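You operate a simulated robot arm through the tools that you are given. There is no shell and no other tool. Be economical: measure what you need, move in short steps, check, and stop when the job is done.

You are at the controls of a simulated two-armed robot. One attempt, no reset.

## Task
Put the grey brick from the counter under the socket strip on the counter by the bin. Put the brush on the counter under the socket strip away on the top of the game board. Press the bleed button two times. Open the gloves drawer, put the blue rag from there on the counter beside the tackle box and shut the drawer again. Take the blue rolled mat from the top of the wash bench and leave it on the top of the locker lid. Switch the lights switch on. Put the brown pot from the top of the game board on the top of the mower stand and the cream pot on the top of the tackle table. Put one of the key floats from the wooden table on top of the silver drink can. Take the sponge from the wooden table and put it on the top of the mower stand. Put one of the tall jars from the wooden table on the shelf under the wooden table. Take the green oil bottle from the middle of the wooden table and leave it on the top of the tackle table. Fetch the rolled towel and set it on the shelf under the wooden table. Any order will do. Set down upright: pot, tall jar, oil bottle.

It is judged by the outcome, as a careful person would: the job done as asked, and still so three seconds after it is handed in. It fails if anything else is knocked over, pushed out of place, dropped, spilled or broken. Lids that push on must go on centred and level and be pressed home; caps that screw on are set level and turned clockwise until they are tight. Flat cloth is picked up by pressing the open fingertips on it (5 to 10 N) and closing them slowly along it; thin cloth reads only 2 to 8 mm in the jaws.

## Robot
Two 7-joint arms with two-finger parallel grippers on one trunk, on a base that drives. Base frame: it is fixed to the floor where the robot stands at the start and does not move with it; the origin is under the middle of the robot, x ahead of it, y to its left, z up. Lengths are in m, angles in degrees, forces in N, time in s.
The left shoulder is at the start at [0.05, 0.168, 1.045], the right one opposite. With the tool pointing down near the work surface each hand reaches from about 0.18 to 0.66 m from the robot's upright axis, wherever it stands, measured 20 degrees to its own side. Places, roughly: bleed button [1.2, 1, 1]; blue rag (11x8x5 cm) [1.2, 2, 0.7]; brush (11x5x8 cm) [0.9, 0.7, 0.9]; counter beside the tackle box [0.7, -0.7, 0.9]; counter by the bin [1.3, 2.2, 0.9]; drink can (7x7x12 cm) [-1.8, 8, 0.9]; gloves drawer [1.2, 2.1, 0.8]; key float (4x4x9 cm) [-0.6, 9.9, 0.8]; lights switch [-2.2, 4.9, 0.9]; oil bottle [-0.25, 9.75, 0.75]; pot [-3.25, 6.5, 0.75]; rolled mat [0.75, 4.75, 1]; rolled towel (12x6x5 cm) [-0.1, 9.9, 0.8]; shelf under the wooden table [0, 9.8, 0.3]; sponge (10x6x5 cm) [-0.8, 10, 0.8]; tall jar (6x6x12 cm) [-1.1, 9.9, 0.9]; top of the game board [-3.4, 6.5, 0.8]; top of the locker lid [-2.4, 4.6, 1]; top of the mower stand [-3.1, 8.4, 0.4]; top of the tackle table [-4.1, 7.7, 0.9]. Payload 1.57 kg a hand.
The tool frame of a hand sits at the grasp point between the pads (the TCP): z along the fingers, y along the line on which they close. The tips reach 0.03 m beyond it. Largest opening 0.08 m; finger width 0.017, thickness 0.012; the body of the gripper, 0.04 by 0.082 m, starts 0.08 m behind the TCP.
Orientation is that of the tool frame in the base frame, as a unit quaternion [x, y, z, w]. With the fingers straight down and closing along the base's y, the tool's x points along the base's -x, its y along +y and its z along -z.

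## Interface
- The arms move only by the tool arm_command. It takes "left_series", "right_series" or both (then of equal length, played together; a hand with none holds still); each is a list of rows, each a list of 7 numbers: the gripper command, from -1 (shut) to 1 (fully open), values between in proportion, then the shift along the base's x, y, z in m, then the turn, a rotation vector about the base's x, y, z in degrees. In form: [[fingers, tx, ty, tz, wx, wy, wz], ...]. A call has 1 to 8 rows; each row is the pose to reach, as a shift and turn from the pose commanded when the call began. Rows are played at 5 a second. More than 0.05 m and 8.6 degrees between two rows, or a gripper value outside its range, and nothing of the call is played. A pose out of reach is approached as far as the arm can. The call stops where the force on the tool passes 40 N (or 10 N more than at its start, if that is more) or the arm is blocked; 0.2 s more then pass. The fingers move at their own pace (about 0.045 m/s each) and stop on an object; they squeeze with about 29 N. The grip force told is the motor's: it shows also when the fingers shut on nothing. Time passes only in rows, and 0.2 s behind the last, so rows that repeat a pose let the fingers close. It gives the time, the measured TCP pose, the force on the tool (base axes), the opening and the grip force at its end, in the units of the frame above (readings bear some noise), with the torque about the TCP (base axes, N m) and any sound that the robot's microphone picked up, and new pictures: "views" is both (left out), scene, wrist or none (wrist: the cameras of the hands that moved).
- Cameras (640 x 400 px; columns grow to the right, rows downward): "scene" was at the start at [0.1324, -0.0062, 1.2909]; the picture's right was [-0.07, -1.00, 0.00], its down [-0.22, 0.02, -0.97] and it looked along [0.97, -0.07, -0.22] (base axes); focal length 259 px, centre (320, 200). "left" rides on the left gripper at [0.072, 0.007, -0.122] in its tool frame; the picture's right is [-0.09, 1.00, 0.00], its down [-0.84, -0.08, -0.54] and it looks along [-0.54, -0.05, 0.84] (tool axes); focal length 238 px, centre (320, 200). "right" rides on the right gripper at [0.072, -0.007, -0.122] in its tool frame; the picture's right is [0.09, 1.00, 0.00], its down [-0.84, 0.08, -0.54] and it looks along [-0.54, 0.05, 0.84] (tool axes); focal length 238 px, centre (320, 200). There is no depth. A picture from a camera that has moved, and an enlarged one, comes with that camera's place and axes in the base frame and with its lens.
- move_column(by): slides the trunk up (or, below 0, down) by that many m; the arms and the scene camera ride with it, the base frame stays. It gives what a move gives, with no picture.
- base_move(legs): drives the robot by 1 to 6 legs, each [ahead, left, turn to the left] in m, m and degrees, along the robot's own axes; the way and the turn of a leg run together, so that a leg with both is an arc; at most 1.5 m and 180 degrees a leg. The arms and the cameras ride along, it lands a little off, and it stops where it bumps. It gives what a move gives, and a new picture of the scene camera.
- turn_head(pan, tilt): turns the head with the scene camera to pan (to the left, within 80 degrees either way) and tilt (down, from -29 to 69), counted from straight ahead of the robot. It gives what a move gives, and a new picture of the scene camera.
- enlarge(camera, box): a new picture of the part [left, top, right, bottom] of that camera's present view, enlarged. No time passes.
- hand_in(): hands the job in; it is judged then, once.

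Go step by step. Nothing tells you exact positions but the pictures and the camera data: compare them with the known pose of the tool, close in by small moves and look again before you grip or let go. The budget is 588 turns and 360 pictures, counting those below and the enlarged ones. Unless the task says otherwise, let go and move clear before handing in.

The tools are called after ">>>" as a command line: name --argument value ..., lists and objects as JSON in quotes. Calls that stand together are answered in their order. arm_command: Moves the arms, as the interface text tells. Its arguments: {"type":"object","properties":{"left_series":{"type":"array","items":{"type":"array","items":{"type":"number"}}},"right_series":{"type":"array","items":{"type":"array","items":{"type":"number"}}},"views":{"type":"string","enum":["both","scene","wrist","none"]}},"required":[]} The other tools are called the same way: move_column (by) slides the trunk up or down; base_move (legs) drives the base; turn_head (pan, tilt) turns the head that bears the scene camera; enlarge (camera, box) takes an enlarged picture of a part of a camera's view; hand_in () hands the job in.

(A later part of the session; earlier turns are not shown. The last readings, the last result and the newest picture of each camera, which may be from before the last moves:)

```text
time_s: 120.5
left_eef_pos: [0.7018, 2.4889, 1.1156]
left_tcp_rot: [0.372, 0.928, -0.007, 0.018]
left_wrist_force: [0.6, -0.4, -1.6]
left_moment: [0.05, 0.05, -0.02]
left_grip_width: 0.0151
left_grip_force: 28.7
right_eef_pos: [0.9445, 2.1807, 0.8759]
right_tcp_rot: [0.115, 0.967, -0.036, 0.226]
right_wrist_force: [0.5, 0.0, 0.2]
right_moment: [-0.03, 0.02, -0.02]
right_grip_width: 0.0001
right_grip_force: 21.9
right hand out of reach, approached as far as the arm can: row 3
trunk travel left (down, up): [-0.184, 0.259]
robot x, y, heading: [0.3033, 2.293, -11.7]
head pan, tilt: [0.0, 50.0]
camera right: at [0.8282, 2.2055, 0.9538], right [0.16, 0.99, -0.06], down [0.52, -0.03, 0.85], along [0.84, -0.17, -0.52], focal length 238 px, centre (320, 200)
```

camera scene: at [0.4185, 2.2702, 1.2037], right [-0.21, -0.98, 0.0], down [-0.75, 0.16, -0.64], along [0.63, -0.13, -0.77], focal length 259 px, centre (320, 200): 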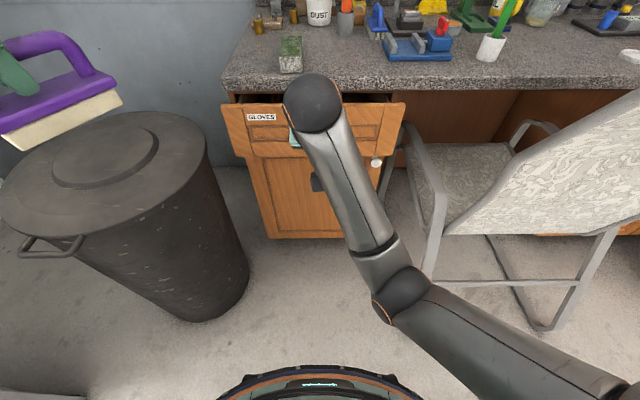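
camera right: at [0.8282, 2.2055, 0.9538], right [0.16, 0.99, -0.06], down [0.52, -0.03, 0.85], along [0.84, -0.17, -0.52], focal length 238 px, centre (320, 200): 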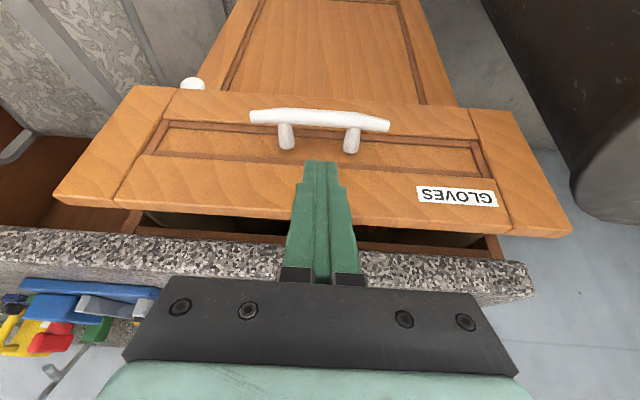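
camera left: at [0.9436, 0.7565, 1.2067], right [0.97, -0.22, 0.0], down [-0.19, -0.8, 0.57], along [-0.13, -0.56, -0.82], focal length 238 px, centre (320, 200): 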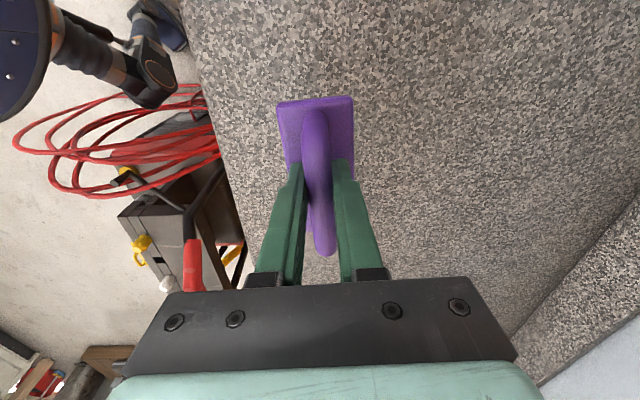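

>>> arm_command --right_series '[[-1, -0.045, 0.006, 0.01, 0, 0, 0], [-1, -0.07, 0.01, 0.01, 0, 0, 0]]' --views "none"

>>> base_move --legs '[[0.08, 0.0, 0]]'

```text
time_s: 121.1
left_eef_pos: [0.7016, 2.4891, 1.1168]
left_tcp_rot: [0.372, 0.928, -0.007, 0.019]
left_wrist_force: [-0.6, -0.6, -1.2]
left_moment: [-0.02, 0.04, 0.01]
left_grip_width: 0.015
left_grip_force: 28.7
right_eef_pos: [0.8721, 2.19, 0.8863]
right_tcp_rot: [0.116, 0.969, -0.037, 0.216]
right_wrist_force: [0.0, -0.4, -0.5]
right_moment: [0.02, 0.0, -0.01]
right_grip_width: 0.0002
right_grip_force: 21.8
trunk travel left (down, up): [-0.184, 0.259]
robot x, y, heading: [0.3036, 2.2967, -11.9]
head pan, tilt: [0.0, 50.0]
```

```text
time_s: 122.1
left_eef_pos: [0.7799, 2.474, 1.1168]
left_tcp_rot: [0.372, 0.928, -0.007, 0.018]
left_wrist_force: [-0.1, 0.1, -0.8]
left_moment: [0.04, 0.01, 0.03]
left_grip_width: 0.0149
left_grip_force: 29.2
right_eef_pos: [0.9505, 2.1727, 0.8847]
right_tcp_rot: [0.116, 0.969, -0.038, 0.217]
right_wrist_force: [-0.4, -0.8, -0.6]
right_moment: [0.02, 0.01, 0.0]
right_grip_width: 0.0001
right_grip_force: 21.4
trunk travel left (down, up): [-0.184, 0.259]
robot x, y, heading: [0.3851, 2.2763, -12.1]
head pan, tilt: [0.0, 50.0]
camera scene: at [0.4967, 2.2536, 1.2036], right [-0.21, -0.98, 0.0], down [-0.75, 0.16, -0.64], along [0.63, -0.13, -0.77], focal length 259 px, centre (320, 200)
```

scene: 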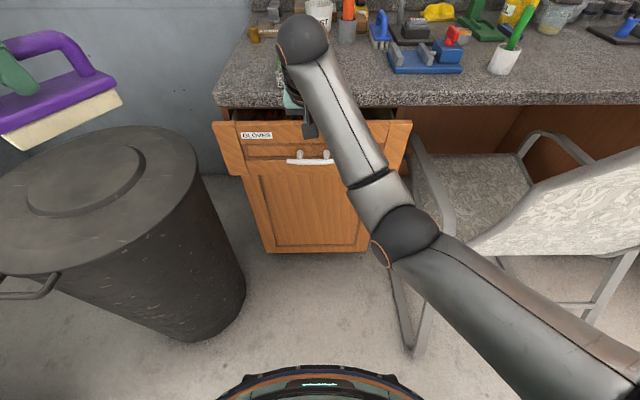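

>>> arm_command --right_series '[[-1, 0.005, 0.01, -0.01, 0, 0, 0], [-1, 0.024, 0.005, -0.05, 0, 0, 0], [-1, 0.043, 0.0, -0.092, 0, 0, 0]]' --views "wrist"

```text
time_s: 122.9
left_eef_pos: [0.7793, 2.4729, 1.1181]
left_tcp_rot: [0.372, 0.928, -0.008, 0.019]
left_wrist_force: [0.2, 0.3, -0.7]
left_moment: [0.02, 0.0, -0.01]
left_grip_width: 0.015
left_grip_force: 28.8
right_eef_pos: [0.9951, 2.1731, 0.7925]
right_tcp_rot: [0.116, 0.969, -0.037, 0.216]
right_wrist_force: [-0.3, 0.3, -1.3]
right_moment: [0.02, 0.05, 0.01]
right_grip_width: 0.0
right_grip_force: 21.5
trunk travel left (down, up): [-0.184, 0.259]
robot x, y, heading: [0.3814, 2.2759, -11.7]
head pan, tilt: [0.0, 50.0]
camera right: at [0.8801, 2.1988, 0.8721], right [0.16, 0.99, -0.06], down [0.53, -0.03, 0.85], along [0.83, -0.17, -0.53], focal length 238 px, centre (320, 200)
```

right: 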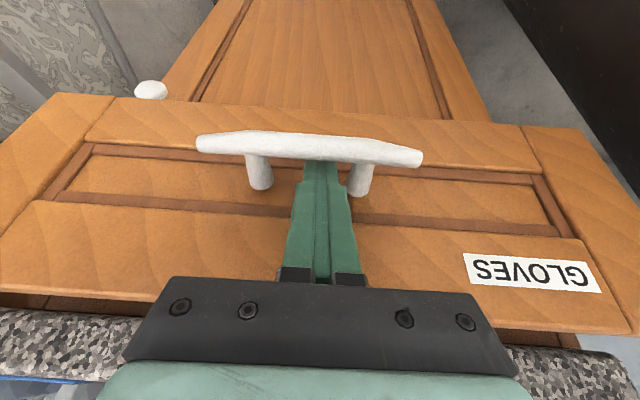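

>>> base_move --legs '[[-0.18, 0.0, 0]]'

```text
time_s: 124.4
left_eef_pos: [0.6008, 2.5113, 1.1182]
left_tcp_rot: [0.371, 0.928, -0.008, 0.019]
left_wrist_force: [0.5, -1.0, -1.3]
left_moment: [-0.02, 0.0, -0.01]
left_grip_width: 0.0149
left_grip_force: 29.5
right_eef_pos: [0.8172, 2.2122, 0.7929]
right_tcp_rot: [0.114, 0.969, -0.037, 0.216]
right_wrist_force: [-0.4, 0.9, -0.2]
right_moment: [-0.01, 0.02, 0.0]
right_grip_width: 0.0
right_grip_force: 21.4
trunk travel left (down, up): [-0.184, 0.259]
robot x, y, heading: [0.2061, 2.3148, -11.7]
head pan, tilt: [0.0, 50.0]
camera scene: at [0.3181, 2.2914, 1.2037], right [-0.21, -0.98, 0.0], down [-0.75, 0.16, -0.64], along [0.63, -0.13, -0.77], focal length 259 px, centre (320, 200)
```

scene: 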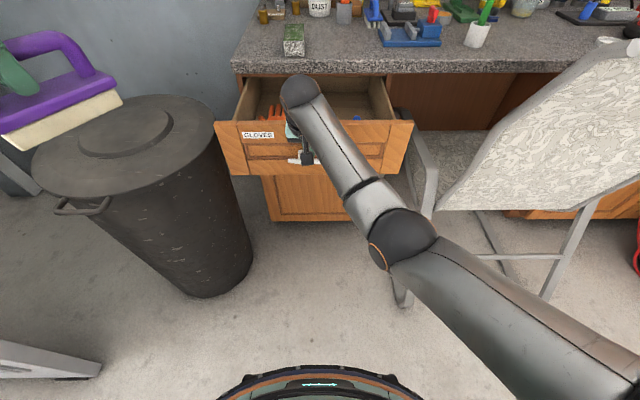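

>>> arm_command --right_series '[[-1, -0.019, 0.005, 0.042, 0, 0, 0], [-1, -0.038, 0.01, 0.085, 0, 0, 0], [-1, -0.04, 0.01, 0.13, 0.5, 2, 0], [-1, 0.0, 0.01, 0.16, 1, 5, 0], [-1, 0.03, 0.005, 0.19, 2, 9, 0], [0, 0.05, 0.005, 0.21, 3, 13, 0]]'

```text
time_s: 125.8
left_eef_pos: [0.601, 2.5112, 1.1162]
left_tcp_rot: [0.371, 0.928, -0.007, 0.017]
left_wrist_force: [0.7, 0.2, -0.8]
left_moment: [0.0, 0.01, 0.01]
left_grip_width: 0.015
left_grip_force: 28.5
right_eef_pos: [0.7914, 2.2146, 0.9754]
right_tcp_rot: [0.116, 0.985, -0.027, 0.126]
right_wrist_force: [-0.5, 0.8, -0.2]
right_moment: [0.0, -0.01, -0.05]
right_grip_width: 0.032
right_grip_force: 0.1
right hand out of reach, approached as far as the arm can: row 4, 5, 6
trunk travel left (down, up): [-0.184, 0.259]
robot x, y, heading: [0.2052, 2.3142, -11.6]
head pan, tilt: [0.0, 50.0]
camera scene: at [0.3185, 2.2913, 1.2036], right [-0.21, -0.98, 0.0], down [-0.75, 0.16, -0.64], along [0.63, -0.13, -0.77], focal length 259 px, centre (320, 200)
camera right: at [0.693, 2.2358, 1.0756], right [0.15, 0.99, -0.05], down [0.67, -0.06, 0.74], along [0.72, -0.14, -0.68], focal length 238 px, centre (320, 200)
```

scene: 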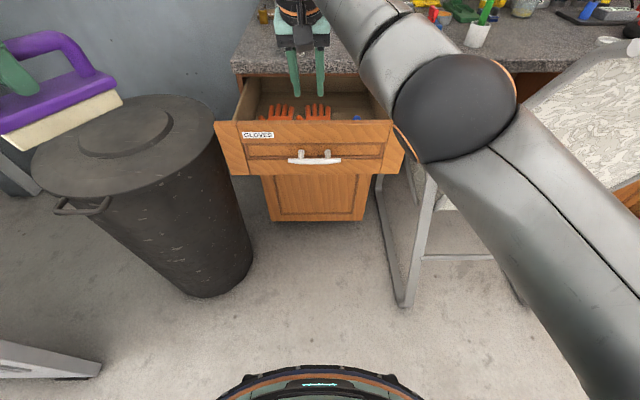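
right: 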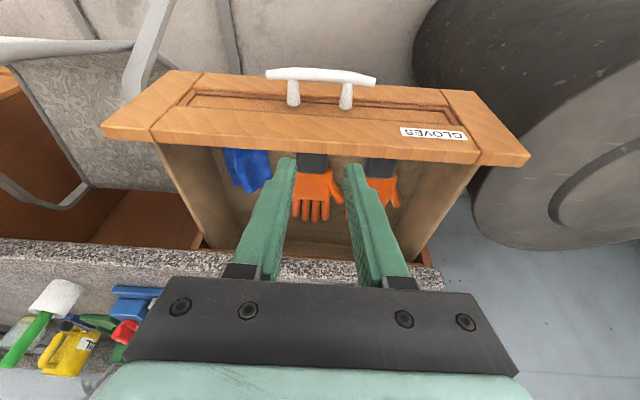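

>>> base_move --legs '[[0.14, 0.0, 0]]'

>>> arm_command --right_series '[[0.5, 0, -0.04, 0.01, 0.7, 3.5, 0], [1, 0.0, -0.08, 0.01, 1.4, 7, 0], [1, 0.01, -0.12, 0.01, 2.4, 12, 0], [1, 0.015, -0.15, 0.0, 2.8, 14, 0]]'

```text
time_s: 127.2
left_eef_pos: [0.7389, 2.4816, 1.1169]
left_tcp_rot: [0.373, 0.928, -0.007, 0.018]
left_wrist_force: [-0.2, 0.1, -0.1]
left_moment: [0.02, 0.02, -0.05]
left_grip_width: 0.0149
left_grip_force: 28.6
right_eef_pos: [0.9291, 2.1855, 0.9762]
right_tcp_rot: [0.116, 0.985, -0.028, 0.127]
right_wrist_force: [-0.2, 0.0, 0.4]
right_moment: [0.0, 0.0, 0.0]
right_grip_width: 0.04
right_grip_force: 0.1
trunk travel left (down, up): [-0.184, 0.259]
robot x, y, heading: [0.343, 2.2905, -11.8]
head pan, tilt: [0.0, 50.0]
camera scene: at [0.4555, 2.2625, 1.2036], right [-0.21, -0.98, 0.0], down [-0.75, 0.16, -0.64], along [0.63, -0.13, -0.77], focal length 259 px, centre (320, 200)
```

scene: 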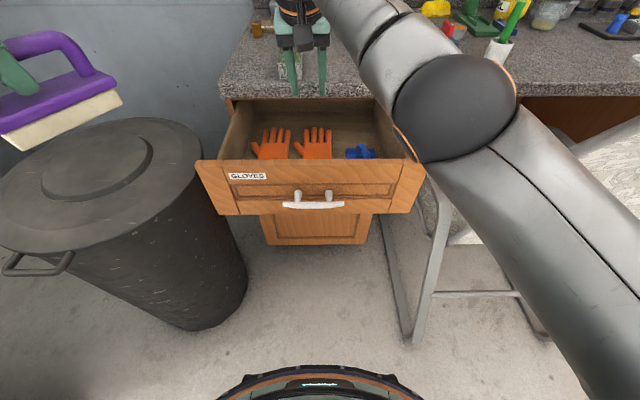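

```text
time_s: 128.2
left_eef_pos: [0.7369, 2.4816, 1.1164]
left_tcp_rot: [0.372, 0.928, -0.008, 0.018]
left_wrist_force: [1.1, 0.0, -0.7]
left_moment: [0.08, 0.03, -0.02]
left_grip_width: 0.0149
left_grip_force: 28.8
right_eef_pos: [0.9, 2.0128, 0.9645]
right_tcp_rot: [0.115, 0.993, -0.018, 0.003]
right_wrist_force: [0.2, 0.3, 0.4]
right_moment: [0.03, 0.01, -0.02]
right_grip_width: 0.0803
right_grip_force: 0.1
right hand out of reach, approached as far as the arm can: row 1, 2, 3, 4
trunk travel left (down, up): [-0.184, 0.259]
robot x, y, heading: [0.3403, 2.2866, -11.9]
head pan, tilt: [0.0, 50.0]
camera scene: at [0.4549, 2.2624, 1.2037], right [-0.21, -0.98, 0.0], down [-0.75, 0.16, -0.64], along [0.63, -0.13, -0.77], focal length 259 px, centre (320, 200)
camera right: at [0.8285, 2.0292, 1.0855], right [0.14, 0.99, -0.04], down [0.83, -0.09, 0.55], along [0.54, -0.1, -0.84], focal length 238 px, centre (320, 200)
```

scene: 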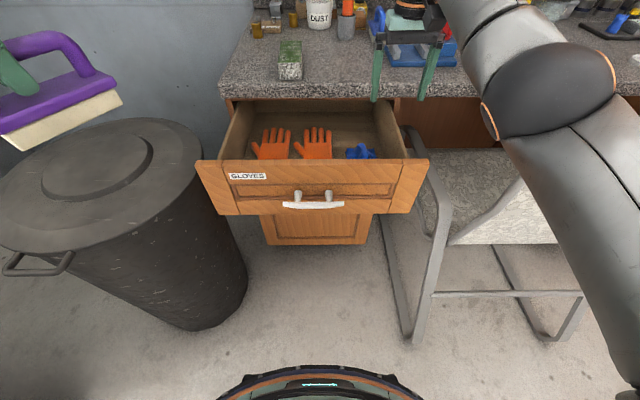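
right: 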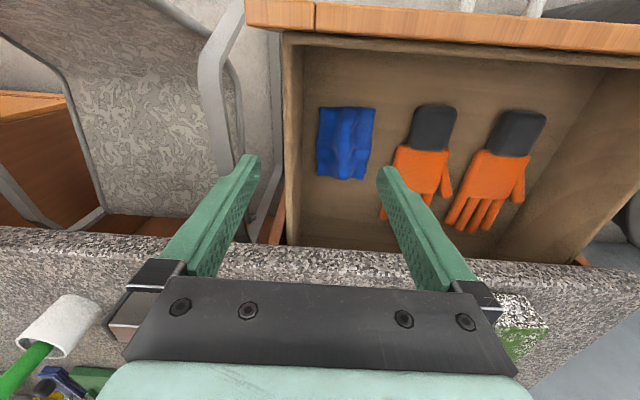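

>>> arm_command --right_series '[[1, 0.02, 0.007, -0.03, 0, 0, 0], [1, 0.045, 0.017, -0.07, -1, 0, 0], [1, 0.065, 0.027, -0.11, -2, 0, 0]]' --views "wrist"

```text
time_s: 129.0
left_eef_pos: [0.7388, 2.4813, 1.1172]
left_tcp_rot: [0.372, 0.928, -0.007, 0.017]
left_wrist_force: [-0.8, -0.7, -0.9]
left_moment: [0.01, 0.05, -0.03]
left_grip_width: 0.0152
left_grip_force: 29.5
right_eef_pos: [0.92, 2.0379, 0.8504]
right_tcp_rot: [0.115, 0.993, -0.036, 0.006]
right_wrist_force: [0.5, -0.7, -0.2]
right_moment: [0.04, -0.01, 0.01]
right_grip_width: 0.0802
right_grip_force: 0.0
right hand out of reach, approached as far as the arm can: row 1, 2, 3
trunk travel left (down, up): [-0.184, 0.259]
robot x, y, heading: [0.3421, 2.2861, -11.7]
head pan, tilt: [0.0, 50.0]
camera right: at [0.8488, 2.0575, 0.9714], right [0.14, 0.99, -0.07], down [0.83, -0.08, 0.55], along [0.54, -0.14, -0.83], focal length 238 px, centre (320, 200)
```

right: 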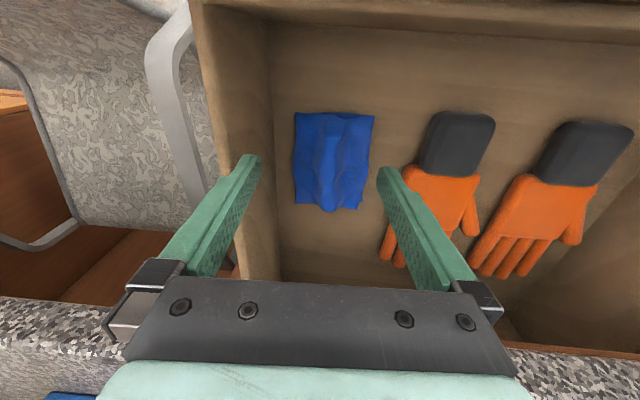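

>>> base_move --legs '[[0.06, 0.0, 0]]'

>>> arm_command --right_series '[[0.5, -0.008, 0.01, 0.0, 2, 0, 0], [0.5, -0.016, 0.019, -0.02, 4, 0, 0], [0.5, -0.016, 0.019, -0.04, 4, 0, 0]]' --views "wrist"

```text
time_s: 129.9
left_eef_pos: [0.7964, 2.47, 1.1165]
left_tcp_rot: [0.371, 0.928, -0.008, 0.018]
left_wrist_force: [0.9, -0.1, -0.6]
left_moment: [0.02, 0.03, 0.05]
left_grip_width: 0.0149
left_grip_force: 28.8
right_eef_pos: [0.9793, 2.0256, 0.8507]
right_tcp_rot: [0.115, 0.993, -0.036, 0.005]
right_wrist_force: [0.8, 0.4, -0.7]
right_moment: [0.0, 0.02, -0.01]
right_grip_width: 0.08
right_grip_force: 0.0
trunk travel left (down, up): [-0.184, 0.259]
robot x, y, heading: [0.4016, 2.2717, -11.7]
head pan, tilt: [0.0, 50.0]
camera scene: at [0.5136, 2.2503, 1.2036], right [-0.21, -0.98, 0.0], down [-0.75, 0.16, -0.64], along [0.63, -0.13, -0.77], focal length 259 px, centre (320, 200)
```

scene: 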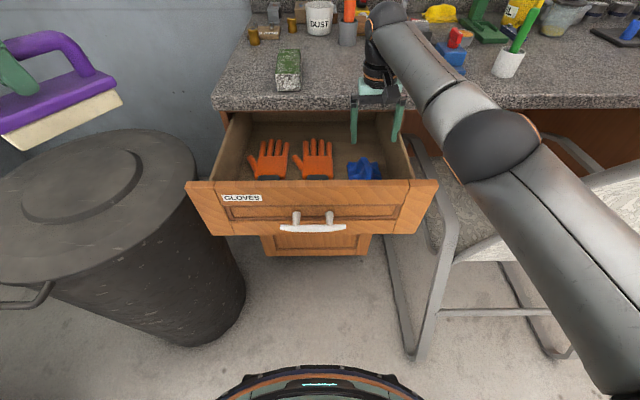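

```text
time_s: 130.7
left_eef_pos: [0.7959, 2.4691, 1.1169]
left_tcp_rot: [0.372, 0.928, -0.007, 0.019]
left_wrist_force: [0.6, -0.6, -1.7]
left_moment: [-0.01, 0.0, 0.0]
left_grip_width: 0.0151
left_grip_force: 28.9
right_eef_pos: [0.9622, 2.045, 0.8107]
right_tcp_rot: [0.114, 0.993, -0.001, 0.002]
right_wrist_force: [1.0, 0.8, -0.6]
right_moment: [-0.01, 0.01, 0.0]
right_grip_width: 0.06
right_grip_force: 0.1
trunk travel left (down, up): [-0.184, 0.259]
robot x, y, heading: [0.4008, 2.2744, -12.0]
head pan, tilt: [0.0, 50.0]
camera right: at [0.8908, 2.0564, 0.9324], right [0.14, 0.99, 0.0], down [0.83, -0.12, 0.54], along [0.54, -0.08, -0.84], focal length 238 px, centre (320, 200)
```

right: 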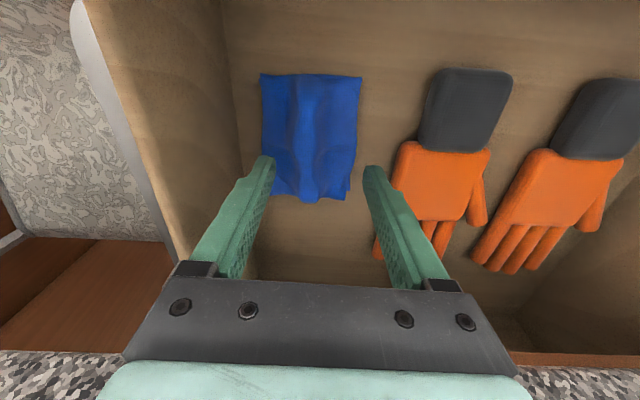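

>>> arm_command --right_series '[[0.5, 0, -0.004, -0.03, 0, 0, 0], [0.5, 0, -0.004, -0.06, 0, 0, 0], [0.5, 0, -0.004, -0.07, 0, 0, 0]]' --views "wrist"

```text
time_s: 131.5
left_eef_pos: [0.7949, 2.4698, 1.117]
left_tcp_rot: [0.371, 0.929, -0.007, 0.019]
left_wrist_force: [0.6, -0.3, -1.7]
left_moment: [0.07, 0.05, 0.02]
left_grip_width: 0.0151
left_grip_force: 28.9
right_eef_pos: [0.9691, 2.0386, 0.7574]
right_tcp_rot: [0.114, 0.993, -0.003, 0.017]
right_wrist_force: [2.0, -2.9, 15.2]
right_moment: [-0.09, 0.06, 0.01]
right_grip_width: 0.0599
right_grip_force: 0.1
trunk travel left (down, up): [-0.184, 0.259]
robot x, y, heading: [0.3998, 2.2706, -11.9]
head pan, tilt: [0.0, 50.0]
stopped in row 3 (right hand): the force on the tool passed its limit (the readings are from after the stop); the commanded pose is now the measured one
camera right: at [0.8935, 2.0508, 0.8772], right [0.14, 0.99, 0.0], down [0.81, -0.11, 0.57], along [0.56, -0.08, -0.82], focal length 238 px, centre (320, 200)
```

right: 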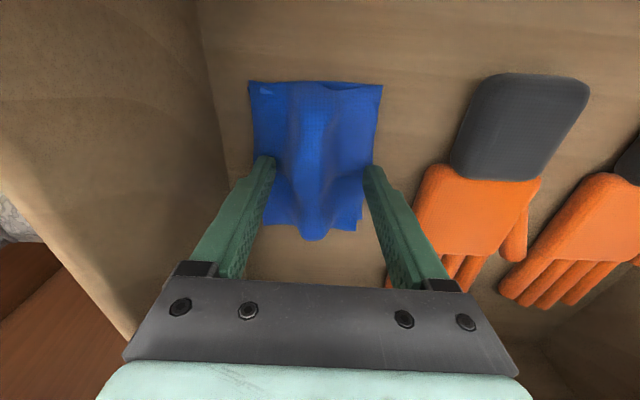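

>>> arm_command --right_series '[[0.3, 0, 0, 0.001, 0, 0, 0], [0.1, 0, 0, 0.001, 0, 0, 0], [-0.1, 0, 0, 0.001, 0, 0, 0], [-0.3, 0, 0, 0.001, 0, 0, 0], [-0.5, 0, 0, 0.001, 0, 0, 0], [-0.7, 0, 0, 0.001, 0, 0, 0], [-1, 0, 0, 0.001, 0, 0, 0], [-1, 0, 0, 0.001, 0, 0, 0]]' --views "wrist"

```text
time_s: 133.3
left_eef_pos: [0.7943, 2.4709, 1.1183]
left_tcp_rot: [0.371, 0.928, -0.007, 0.02]
left_wrist_force: [0.5, -1.2, -1.7]
left_moment: [0.0, 0.01, -0.03]
left_grip_width: 0.0151
left_grip_force: 29.0
right_eef_pos: [0.966, 2.0387, 0.7578]
right_tcp_rot: [0.114, 0.993, -0.001, 0.014]
right_wrist_force: [-1.8, -2.5, 24.4]
right_moment: [0.41, 0.14, 0.04]
right_grip_width: 0.0312
right_grip_force: 15.5
trunk travel left (down, up): [-0.184, 0.259]
robot x, y, heading: [0.4008, 2.2723, -12.1]
head pan, tilt: [0.0, 50.0]
camera right: at [0.8917, 2.051, 0.8777], right [0.14, 0.99, 0.0], down [0.82, -0.11, 0.57], along [0.56, -0.08, -0.82], focal length 238 px, centre (320, 200)
```

right: 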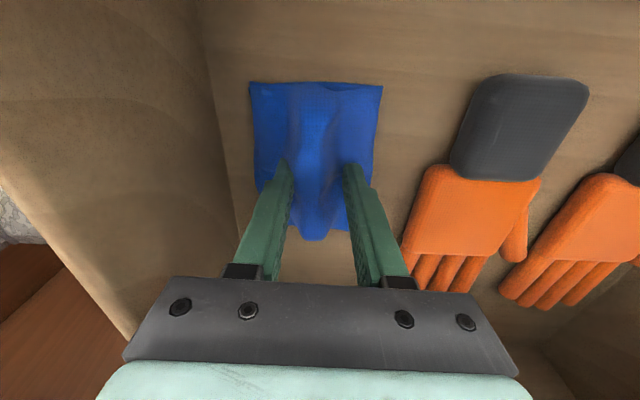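

>>> arm_command --right_series '[[-1, 0, 0, 0, 0, 0, 0], [-1, 0, 0, 0, 0, 0, 0], [-1, 0, 0, 0.01, 0, 0, 0], [-1, 0, 0, 0.03, 0, 0, 0]]' --views "wrist"

```text
time_s: 134.3
left_eef_pos: [0.7954, 2.4704, 1.1173]
left_tcp_rot: [0.372, 0.928, -0.008, 0.018]
left_wrist_force: [-0.7, -0.6, -0.8]
left_moment: [0.02, 0.0, 0.02]
left_grip_width: 0.015
left_grip_force: 29.3
right_eef_pos: [0.9657, 2.0393, 0.7837]
right_tcp_rot: [0.115, 0.993, -0.001, 0.01]
right_wrist_force: [0.4, 0.1, -1.6]
right_moment: [-0.01, 0.03, 0.02]
right_grip_width: 0.0212
right_grip_force: 29.2
trunk travel left (down, up): [-0.184, 0.259]
robot x, y, heading: [0.4006, 2.272, -11.7]
head pan, tilt: [0.0, 50.0]
camera right: at [0.8926, 2.0516, 0.9034], right [0.14, 0.99, 0.0], down [0.82, -0.11, 0.56], along [0.55, -0.08, -0.83], focal length 238 px, centre (320, 200)
```

right: 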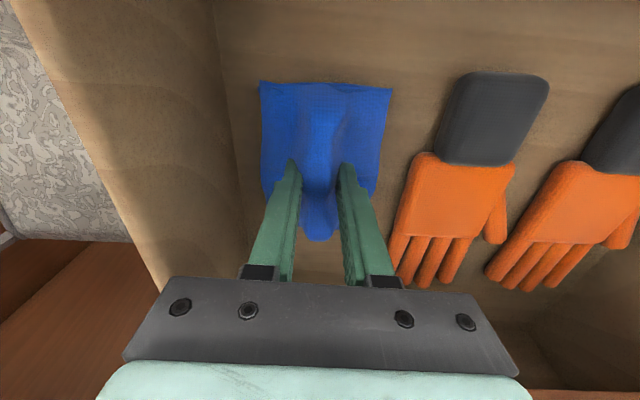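

The rag is gripped. I'll lift it clear, carry it out in front of the drawer, and push the drawer shut with the finger shafts against the handle.

>>> arm_command --right_series '[[-1, 0, 0, 0.05, 0, 0, 0], [-1, 0, 0, 0.1, 0, 0, 0], [-1, 0, 0, 0.15, 0, 0, 0], [-1, 0, 0, 0.2, 0, 0, 0], [-1, -0.02, 0.02, 0.22, 0, 0, 0], [-1, -0.05, 0.05, 0.22, 0, 0, 0], [-1, -0.08, 0.08, 0.22, 0, 0, 0]]' --views "wrist"

```text
time_s: 135.9
left_eef_pos: [0.7968, 2.4705, 1.1167]
left_tcp_rot: [0.371, 0.928, -0.007, 0.017]
left_wrist_force: [-0.4, 0.6, -1.4]
left_moment: [0.02, 0.01, 0.01]
left_grip_width: 0.0151
left_grip_force: 29.6
right_eef_pos: [0.9464, 2.0598, 1.0055]
right_tcp_rot: [0.115, 0.993, -0.001, 0.012]
right_wrist_force: [-0.7, -0.2, -0.6]
right_moment: [-0.02, -0.02, 0.0]
right_grip_width: 0.0213
right_grip_force: 29.2
right hand out of reach, approached as far as the arm can: row 4, 6, 7
trunk travel left (down, up): [-0.184, 0.259]
robot x, y, heading: [0.3962, 2.2782, -12.0]
head pan, tilt: [0.0, 50.0]
camera right: at [0.8731, 2.0716, 1.1257], right [0.14, 0.99, 0.0], down [0.82, -0.11, 0.56], along [0.56, -0.08, -0.83], focal length 238 px, centre (320, 200)
```

right: 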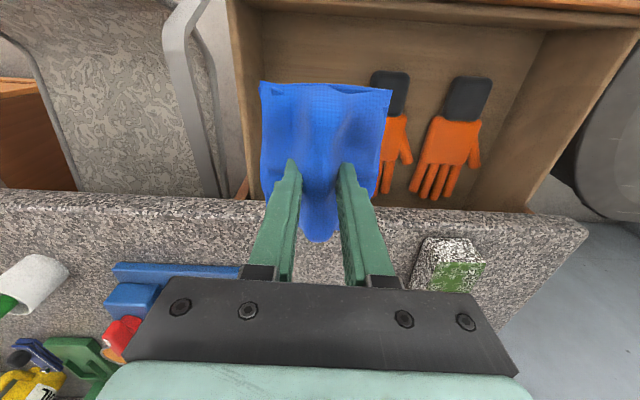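

>>> base_move --legs '[[-0.26, 0.0, 0], [0, 0.11, 0]]'

>>> arm_command --right_series '[[-1, 0, 0, -0.05, 0, 0, 0], [-1, 0, 0, -0.1, 0, 0, 0], [-1, 0, 0, -0.15, 0, 0, 0], [-1, 0, 0, -0.2, 0, 0, 0]]' --views "wrist"

```text
time_s: 138.6
left_eef_pos: [0.5631, 2.6321, 1.1169]
left_tcp_rot: [0.371, 0.928, -0.007, 0.019]
left_wrist_force: [0.2, 0.0, -1.7]
left_moment: [0.02, 0.0, -0.01]
left_grip_width: 0.015
left_grip_force: 29.3
right_eef_pos: [0.7143, 2.2207, 1.0052]
right_tcp_rot: [0.115, 0.993, -0.001, 0.013]
right_wrist_force: [-1.0, 0.5, -0.2]
right_moment: [-0.06, 0.01, 0.01]
right_grip_width: 0.021
right_grip_force: 28.9
trunk travel left (down, up): [-0.184, 0.259]
robot x, y, heading: [0.1674, 2.4407, -12.1]
head pan, tilt: [0.0, 50.0]
camera scene: at [0.2802, 2.4118, 1.2036], right [-0.21, -0.98, 0.0], down [-0.75, 0.16, -0.64], along [0.63, -0.13, -0.77], focal length 259 px, centre (320, 200)
```

scene: 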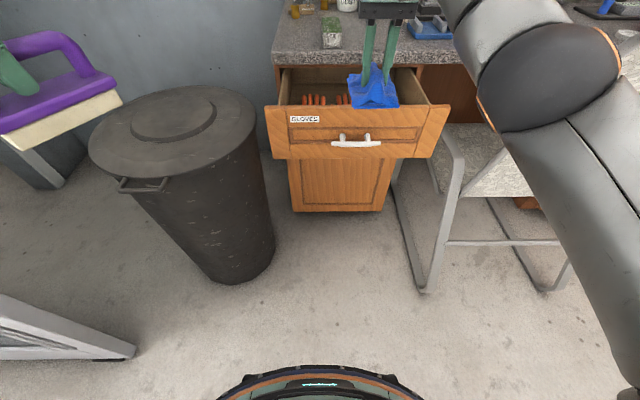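

```text
time_s: 139.6
left_eef_pos: [0.5634, 2.6309, 1.117]
left_tcp_rot: [0.371, 0.928, -0.008, 0.018]
left_wrist_force: [1.0, 0.5, -1.1]
left_moment: [0.01, 0.02, 0.03]
left_grip_width: 0.0151
left_grip_force: 28.8
right_eef_pos: [0.714, 2.221, 0.8047]
right_tcp_rot: [0.115, 0.993, -0.002, 0.013]
right_wrist_force: [-0.3, -0.4, -0.3]
right_moment: [0.0, 0.01, 0.03]
right_grip_width: 0.0209
right_grip_force: 29.2
trunk travel left (down, up): [-0.184, 0.259]
robot x, y, heading: [0.1674, 2.4344, -11.7]
head pan, tilt: [0.0, 50.0]
camera right: at [0.6402, 2.2324, 0.9249], right [0.14, 0.99, 0.0], down [0.82, -0.11, 0.56], along [0.56, -0.08, -0.83], focal length 238 px, centre (320, 200)
```

right: 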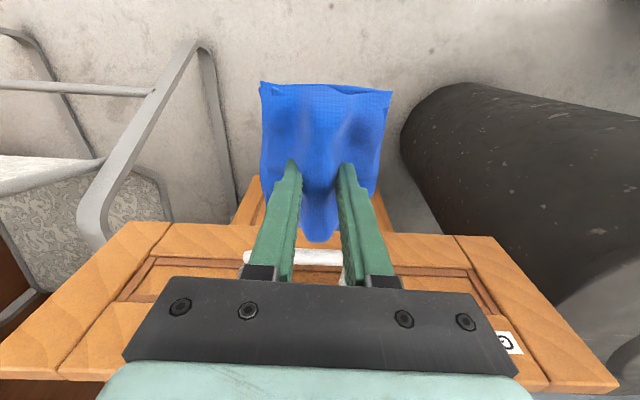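

>>> arm_command --right_series '[[-1, 0, -0.005, -0.045, 0, 0, 0], [-1, 0, -0.01, -0.083, 0, 0, 0]]' --views "none"

>>> base_move --legs '[[0.15, 0.0, 0], [0.13, 0, 0]]'

>>> enlarge --camera "right" --box '[0, 0, 640, 400]'

```text
time_s: 140.2
left_eef_pos: [0.5625, 2.6299, 1.1174]
left_tcp_rot: [0.372, 0.928, -0.007, 0.018]
left_wrist_force: [0.0, 0.5, -0.2]
left_moment: [0.03, 0.03, 0.03]
left_grip_width: 0.0153
left_grip_force: 29.0
right_eef_pos: [0.7143, 2.2112, 0.7221]
right_tcp_rot: [0.114, 0.993, -0.002, 0.013]
right_wrist_force: [0.1, 1.1, -1.5]
right_moment: [0.0, 0.0, 0.02]
right_grip_width: 0.0208
right_grip_force: 29.4
trunk travel left (down, up): [-0.184, 0.259]
robot x, y, heading: [0.1621, 2.4368, -11.9]
head pan, tilt: [0.0, 50.0]
```

```text
time_s: 142.5
left_eef_pos: [0.8377, 2.5726, 1.1166]
left_tcp_rot: [0.371, 0.929, -0.007, 0.018]
left_wrist_force: [-1.0, -0.1, -1.2]
left_moment: [-0.02, 0.01, 0.02]
left_grip_width: 0.0148
left_grip_force: 29.3
right_eef_pos: [0.9887, 2.1533, 0.7218]
right_tcp_rot: [0.115, 0.993, -0.001, 0.012]
right_wrist_force: [0.2, -0.3, -1.5]
right_moment: [-0.01, 0.01, -0.02]
right_grip_width: 0.021
right_grip_force: 29.2
trunk travel left (down, up): [-0.184, 0.259]
robot x, y, heading: [0.4419, 2.3775, -11.6]
head pan, tilt: [0.0, 50.0]
camera scene: at [0.555, 2.3535, 1.2036], right [-0.21, -0.98, 0.0], down [-0.75, 0.16, -0.64], along [0.63, -0.13, -0.77], focal length 259 px, centre (320, 200)
```

scene: 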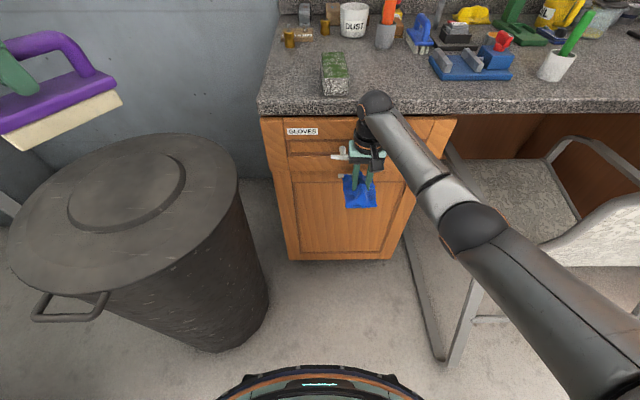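

```text
1.00 times, centred on (320, 200) of right
camera zoom: at [0.9153, 2.1649, 0.8422], right [0.14, 0.99, 0.0], down [0.82, -0.11, 0.56], along [0.56, -0.08, -0.83], focal length 238 px, centre (320, 200)
```

zoom: 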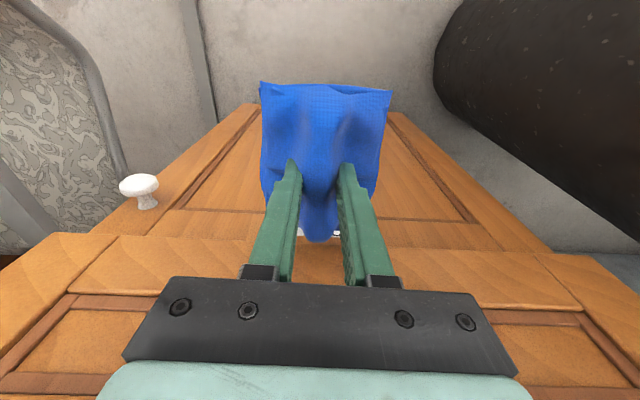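

>>> base_move --legs '[[0.045, 0.0, 0]]'

>>> enlarge --camera "right" --box '[0, 150, 640, 400]'

```text
time_s: 143.5
left_eef_pos: [0.8799, 2.5633, 1.1154]
left_tcp_rot: [0.372, 0.928, -0.009, 0.017]
left_wrist_force: [-0.4, -1.1, -0.8]
left_moment: [0.02, 0.01, -0.02]
left_grip_width: 0.015
left_grip_force: 28.8
right_eef_pos: [1.023, 2.1454, 0.7205]
right_tcp_rot: [0.111, 0.994, -0.001, -0.006]
right_wrist_force: [-0.7, 1.5, -1.7]
right_moment: [0.04, 0.05, 0.07]
right_grip_width: 0.0213
right_grip_force: 29.4
trunk travel left (down, up): [-0.184, 0.259]
robot x, y, heading: [0.4833, 2.3649, -12.1]
head pan, tilt: [0.0, 50.0]
stopped in leg 1: the force on the tool passed its limit (the readings are from after the stop); the commanded pose is now the measured one
camera scene: at [0.5961, 2.3447, 1.2036], right [-0.21, -0.98, 0.0], down [-0.75, 0.16, -0.64], along [0.63, -0.13, -0.77], focal length 259 px, centre (320, 200)
```

scene: 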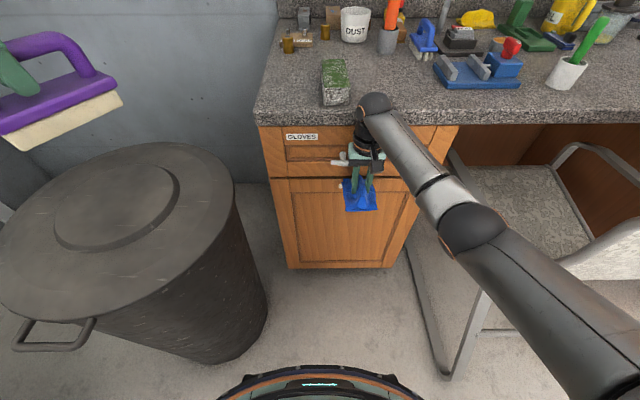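

```text
1.00 times, centred on (320, 275) of right
camera zoom: at [0.9532, 2.1577, 0.8423], right [0.13, 0.99, 0.0], down [0.84, -0.11, 0.53], along [0.53, -0.07, -0.85], focal length 238 px, centre (320, 125)
```

zoom: 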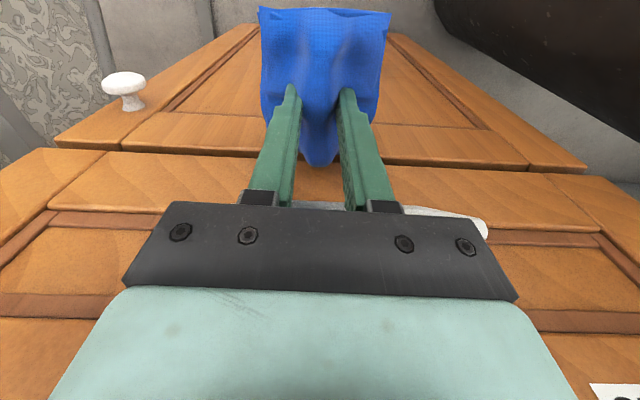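

>>> base_move --legs '[[-0.2, 0.0, 0]]'

>>> enlarge --camera "scene" --box '[240, 60, 480, 210]'

```text
time_s: 145.1
left_eef_pos: [0.6844, 2.6044, 1.1156]
left_tcp_rot: [0.371, 0.928, -0.006, 0.017]
left_wrist_force: [-0.2, 0.4, -1.0]
left_moment: [-0.01, -0.01, -0.01]
left_grip_width: 0.0149
left_grip_force: 29.4
right_eef_pos: [0.8278, 2.1865, 0.7203]
right_tcp_rot: [0.112, 0.994, -0.001, -0.005]
right_wrist_force: [0.1, -0.9, -1.1]
right_moment: [0.02, 0.0, 0.0]
right_grip_width: 0.0209
right_grip_force: 28.4
trunk travel left (down, up): [-0.184, 0.259]
robot x, y, heading: [0.284, 2.4094, -12.0]
head pan, tilt: [0.0, 50.0]
camera scene: at [0.4011, 2.3858, 1.2037], right [-0.21, -0.98, 0.0], down [-0.75, 0.16, -0.64], along [0.63, -0.13, -0.77], focal length 259 px, centre (320, 200)
```

scene: 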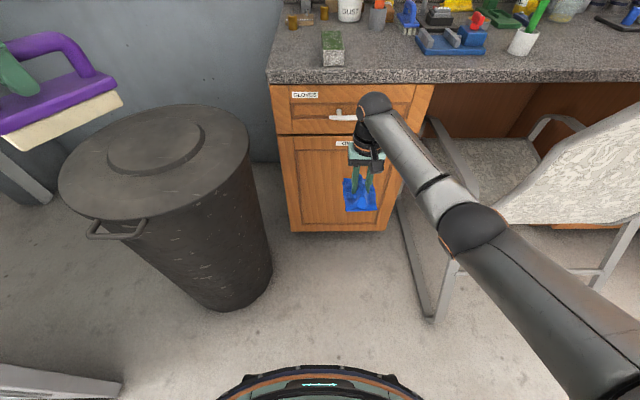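

```text
2.67 times, centred on (360, 135) of scene
camera zoom: at [0.4011, 2.3858, 1.2037], right [-0.21, -0.98, 0.0], down [-0.75, 0.16, -0.64], along [0.63, -0.13, -0.77], focal length 691 px, centre (213, 373)
```

zoom: 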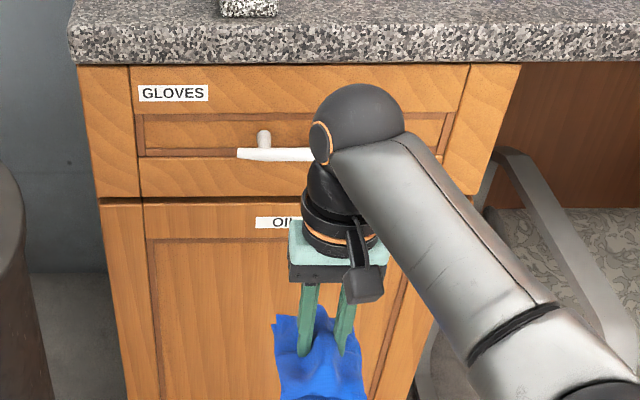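

The drawer is shut. I'll raise the rag hand, raise the trunk, and drive back to the gap in front of the pump to shut the cabinet door.

>>> arm_command --right_series '[[-1, -0.02, 0, 0.045, 0, 0, 0], [-1, -0.04, 0, 0.09, 0, 0, 0], [-1, -0.06, 0, 0.13, 0, 0, 0], [-1, -0.08, 0, 0.17, 0, 0, 0], [-1, -0.1, 0, 0.21, 0, 0, 0], [-1, -0.11, 0, 0.255, 0, 0, 0], [-1, -0.12, 0, 0.3, 0, 0, 0]]' --views "none"

>>> move_column --by 0.15

>>> base_move --legs '[[-0.35, 0.0, 12], [0.0, -1.3, 0]]'

```text
time_s: 146.7
left_eef_pos: [0.6835, 2.6049, 1.1165]
left_tcp_rot: [0.372, 0.928, -0.009, 0.018]
left_wrist_force: [0.2, -0.3, -0.9]
left_moment: [0.01, 0.02, -0.02]
left_grip_width: 0.0148
left_grip_force: 28.7
right_eef_pos: [0.707, 2.188, 1.0195]
right_tcp_rot: [0.113, 0.994, -0.001, -0.005]
right_wrist_force: [-0.8, 0.3, -0.1]
right_moment: [-0.01, -0.02, -0.02]
right_grip_width: 0.021
right_grip_force: 28.2
trunk travel left (down, up): [-0.184, 0.259]
robot x, y, heading: [0.2857, 2.4112, -11.9]
head pan, tilt: [0.0, 50.0]
```

```text
time_s: 148.4
left_eef_pos: [0.6849, 2.6047, 1.266]
left_tcp_rot: [0.372, 0.928, -0.008, 0.018]
left_wrist_force: [-0.7, 0.2, -1.1]
left_moment: [0.03, 0.0, -0.03]
left_grip_width: 0.015
left_grip_force: 29.2
right_eef_pos: [0.7081, 2.1888, 1.1686]
right_tcp_rot: [0.113, 0.994, -0.001, -0.006]
right_wrist_force: [-0.4, -0.1, -0.6]
right_moment: [0.0, -0.01, 0.01]
right_grip_width: 0.0211
right_grip_force: 29.4
trunk travel left (down, up): [-0.334, 0.109]
robot x, y, heading: [0.2877, 2.4088, -12.1]
head pan, tilt: [0.0, 50.0]
```

```text
time_s: 156.8
left_eef_pos: [0.2915, 1.4177, 1.2664]
left_tcp_rot: [0.273, 0.962, -0.006, 0.018]
left_wrist_force: [-0.3, 0.3, -0.9]
left_moment: [0.0, 0.02, 0.0]
left_grip_width: 0.0147
left_grip_force: 28.9
right_eef_pos: [0.4003, 1.0156, 1.1686]
right_tcp_rot: [0.007, 1.0, -0.001, -0.004]
right_wrist_force: [-0.9, -0.7, 0.0]
right_moment: [-0.02, 0.0, 0.0]
right_grip_width: 0.0208
right_grip_force: 29.4
trunk travel left (down, up): [-0.334, 0.109]
robot x, y, heading: [-0.0549, 1.1439, 0.2]
head pan, tilt: [0.0, 50.0]
camera scene: at [0.0596, 1.1448, 1.3537], right [0.0, -1.0, 0.0], down [-0.77, 0.0, -0.64], along [0.64, 0.0, -0.77], focal length 259 px, centre (320, 200)
```

scene: 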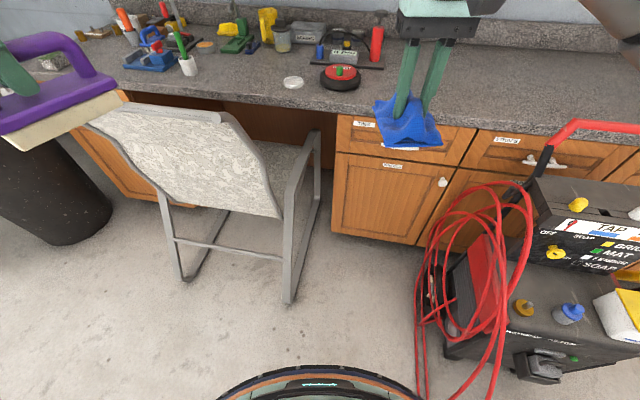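

>>> turn_head --pan 5 --tilt 0

```text
time_s: 158.0
left_eef_pos: [0.2909, 1.4178, 1.2675]
left_tcp_rot: [0.272, 0.962, -0.006, 0.019]
left_wrist_force: [-0.6, 0.4, -0.5]
left_moment: [0.02, 0.02, 0.01]
left_grip_width: 0.0151
left_grip_force: 29.4
right_eef_pos: [0.4, 1.0155, 1.169]
right_tcp_rot: [0.008, 1.0, -0.002, -0.004]
right_wrist_force: [0.0, 0.0, -0.9]
right_moment: [0.0, 0.02, 0.01]
right_grip_width: 0.0212
right_grip_force: 28.9
trunk travel left (down, up): [-0.334, 0.109]
robot x, y, heading: [-0.0555, 1.1463, -0.0]
head pan, tilt: [5.0, 0.0]
camera scene: at [0.0723, 1.1529, 1.4315], right [0.09, -1.0, 0.0], down [0.0, 0.0, -1.0], along [1.0, 0.09, 0.0], focal length 259 px, centre (320, 200)
```

scene: 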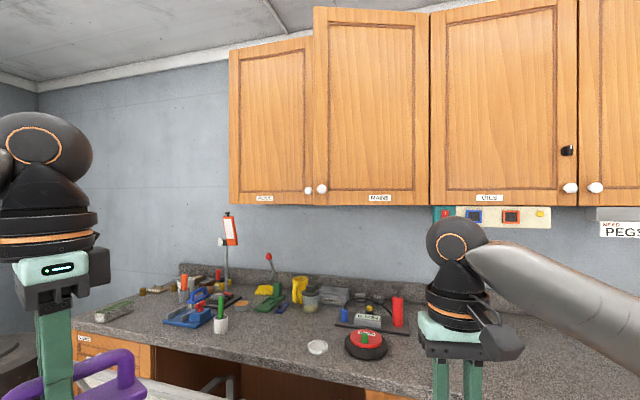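

>>> move_column --by 0.1

>>> arm_command --left_series '[[-1, 0.01, -0.02, 0.02, 0, 0, 8], [-1, 0.02, -0.04, 0.04, 0, 0, 16], [-1, 0.03, -0.06, 0.06, 0, 0, 24], [-1, 0.05, -0.08, 0.08, 0, 0, 31]]' --views "none"

>>> arm_command --left_series '[[-1, 0.01, 0, 0, 0, -8.5, 0], [-1, 0.02, 0, 0, 0, -17, 0], [-1, 0.03, 0, 0, 0, -25.5, 0], [-1, 0.04, 0, 0, 0, -34, 0], [-1, 0.05, 0, 0, 0, -42.5, 0], [-1, 0.06, 0, 0, 0, -51, 0], [-1, 0.07, 0, 0, 0, -59.5, 0], [-1, 0.08, 0, 0, 0, -68, 0]]'

```text
time_s: 159.3
left_eef_pos: [0.2917, 1.4184, 1.366]
left_tcp_rot: [0.272, 0.962, -0.007, 0.018]
left_wrist_force: [0.2, -0.9, -1.0]
left_moment: [0.02, 0.03, -0.03]
left_grip_width: 0.0151
left_grip_force: 29.0
right_eef_pos: [0.4004, 1.0155, 1.2687]
right_tcp_rot: [0.007, 1.0, -0.001, -0.006]
right_wrist_force: [-0.2, 0.2, -0.6]
right_moment: [-0.01, 0.02, 0.0]
right_grip_width: 0.021
right_grip_force: 29.2
trunk travel left (down, up): [-0.434, 0.009]
robot x, y, heading: [-0.0588, 1.1424, 0.3]
head pan, tilt: [5.0, 0.0]
```

```text
time_s: 160.3
left_eef_pos: [0.3415, 1.337, 1.4449]
left_tcp_rot: [0.004, 1.0, 0.0, 0.018]
left_wrist_force: [-0.3, 0.3, -0.8]
left_moment: [0.0, 0.02, 0.04]
left_grip_width: 0.0151
left_grip_force: 29.2
right_eef_pos: [0.4021, 1.0138, 1.2689]
right_tcp_rot: [0.008, 1.0, -0.001, -0.005]
right_wrist_force: [0.6, 0.5, -0.5]
right_moment: [0.05, 0.04, 0.02]
right_grip_width: 0.0212
right_grip_force: 28.7
trunk travel left (down, up): [-0.434, 0.009]
robot x, y, heading: [-0.0587, 1.1448, 0.1]
head pan, tilt: [5.0, 0.0]
```

```text
time_s: 162.1
left_eef_pos: [0.42, 1.3377, 1.4475]
left_tcp_rot: [0.004, 0.818, 0.001, 0.575]
left_wrist_force: [-0.1, 0.1, -1.3]
left_moment: [-0.01, 0.05, -0.02]
left_grip_width: 0.0152
left_grip_force: 28.9
right_eef_pos: [0.4, 1.0165, 1.2702]
right_tcp_rot: [0.007, 1.0, -0.002, -0.005]
right_wrist_force: [0.3, -0.7, -0.9]
right_moment: [0.01, 0.0, -0.04]
right_grip_width: 0.0213
right_grip_force: 28.9
trunk travel left (down, up): [-0.434, 0.009]
robot x, y, heading: [-0.0543, 1.144, 0.0]
head pan, tilt: [5.0, 0.0]
camera scene: at [0.0727, 1.1532, 1.5315], right [0.09, -1.0, 0.0], down [0.0, 0.0, -1.0], along [1.0, 0.09, 0.0], focal length 259 px, centre (320, 200)
camera left: at [0.2824, 1.3448, 1.4202], right [0.04, 0.99, 0.09], down [-0.23, -0.08, 0.97], along [0.97, -0.06, 0.22], focal length 238 px, centre (320, 200)
```

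scene: 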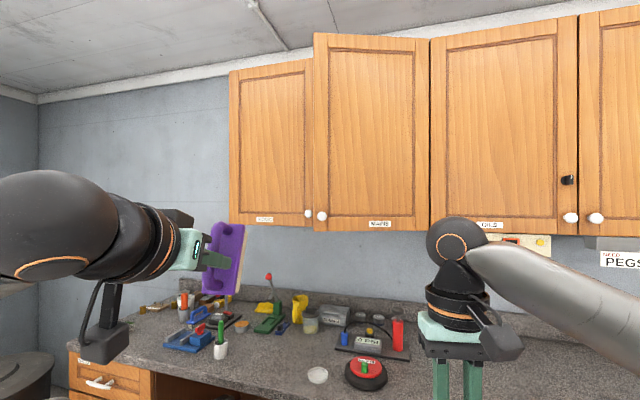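
left: 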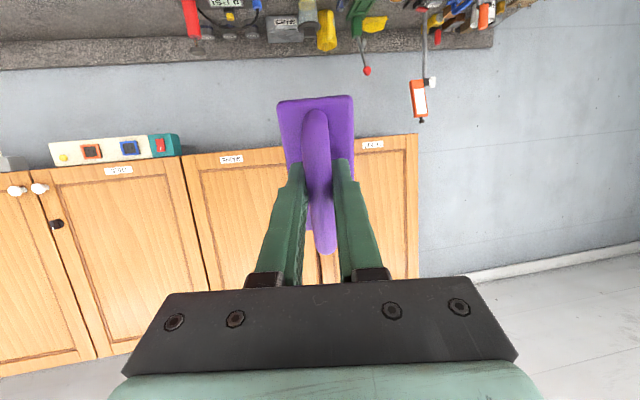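

>>> arm_command --left_series '[[-1, 0.0, -0.02, 0.02, 0, 0, 0], [-1, 0.0, -0.04, 0.045, 0, -4, 0]]' --views "none"

>>> base_move --legs '[[0.3, -0.08, 0], [0.17, -0.07, 0]]'

```text
time_s: 162.7
left_eef_pos: [0.42, 1.2982, 1.4926]
left_tcp_rot: [0.004, 0.798, 0.002, 0.603]
left_wrist_force: [-0.3, 0.3, -1.7]
left_moment: [0.0, 0.09, 0.02]
left_grip_width: 0.015
left_grip_force: 28.4
right_eef_pos: [0.3998, 1.0153, 1.2691]
right_tcp_rot: [0.008, 1.0, -0.002, -0.005]
right_wrist_force: [0.7, -0.1, -0.7]
right_moment: [0.0, 0.04, 0.02]
right_grip_width: 0.0208
right_grip_force: 29.4
trunk travel left (down, up): [-0.434, 0.009]
robot x, y, heading: [-0.0563, 1.1473, 0.0]
head pan, tilt: [5.0, 0.0]
```

```text
time_s: 165.9
left_eef_pos: [0.8905, 1.1478, 1.4916]
left_tcp_rot: [0.005, 0.798, 0.002, 0.603]
left_wrist_force: [-0.1, -0.1, -1.5]
left_moment: [-0.02, 0.07, 0.04]
left_grip_width: 0.0149
left_grip_force: 29.4
right_eef_pos: [0.8711, 0.8647, 1.2689]
right_tcp_rot: [0.008, 1.0, -0.002, -0.005]
right_wrist_force: [0.6, -0.2, -0.7]
right_moment: [-0.01, 0.02, 0.01]
right_grip_width: 0.0207
right_grip_force: 28.7
trunk travel left (down, up): [-0.434, 0.009]
robot x, y, heading: [0.4128, 0.9981, 0.2]
head pan, tilt: [5.0, 0.0]
camera scene: at [0.5427, 1.0028, 1.5315], right [0.09, -1.0, 0.0], down [0.0, 0.0, -1.0], along [1.0, 0.09, 0.0], focal length 259 px, centre (320, 200)
```

scene: 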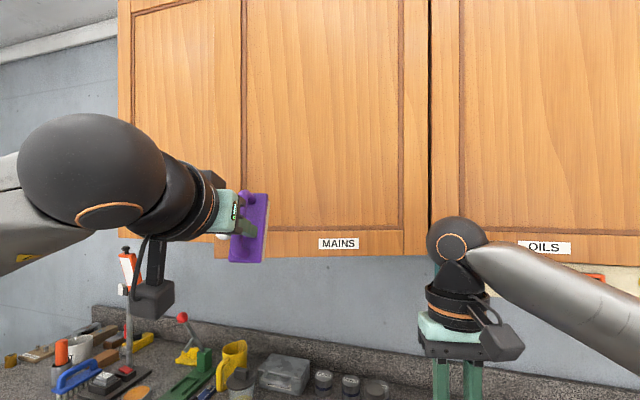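

>>> enlarge --camera "scene" --box '[100, 100, 460, 325]'

```text
1.78 times, centred on (280, 212) of scene
camera zoom: at [0.5427, 1.0028, 1.5315], right [0.09, -1.0, 0.0], down [0.0, 0.0, -1.0], along [1.0, 0.09, 0.0], focal length 461 px, centre (391, 178)
```

zoom: 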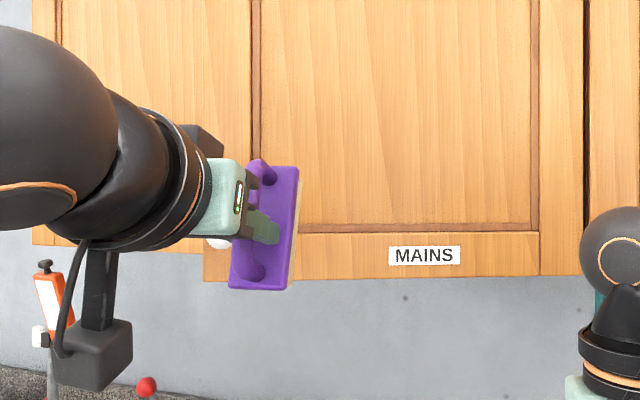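

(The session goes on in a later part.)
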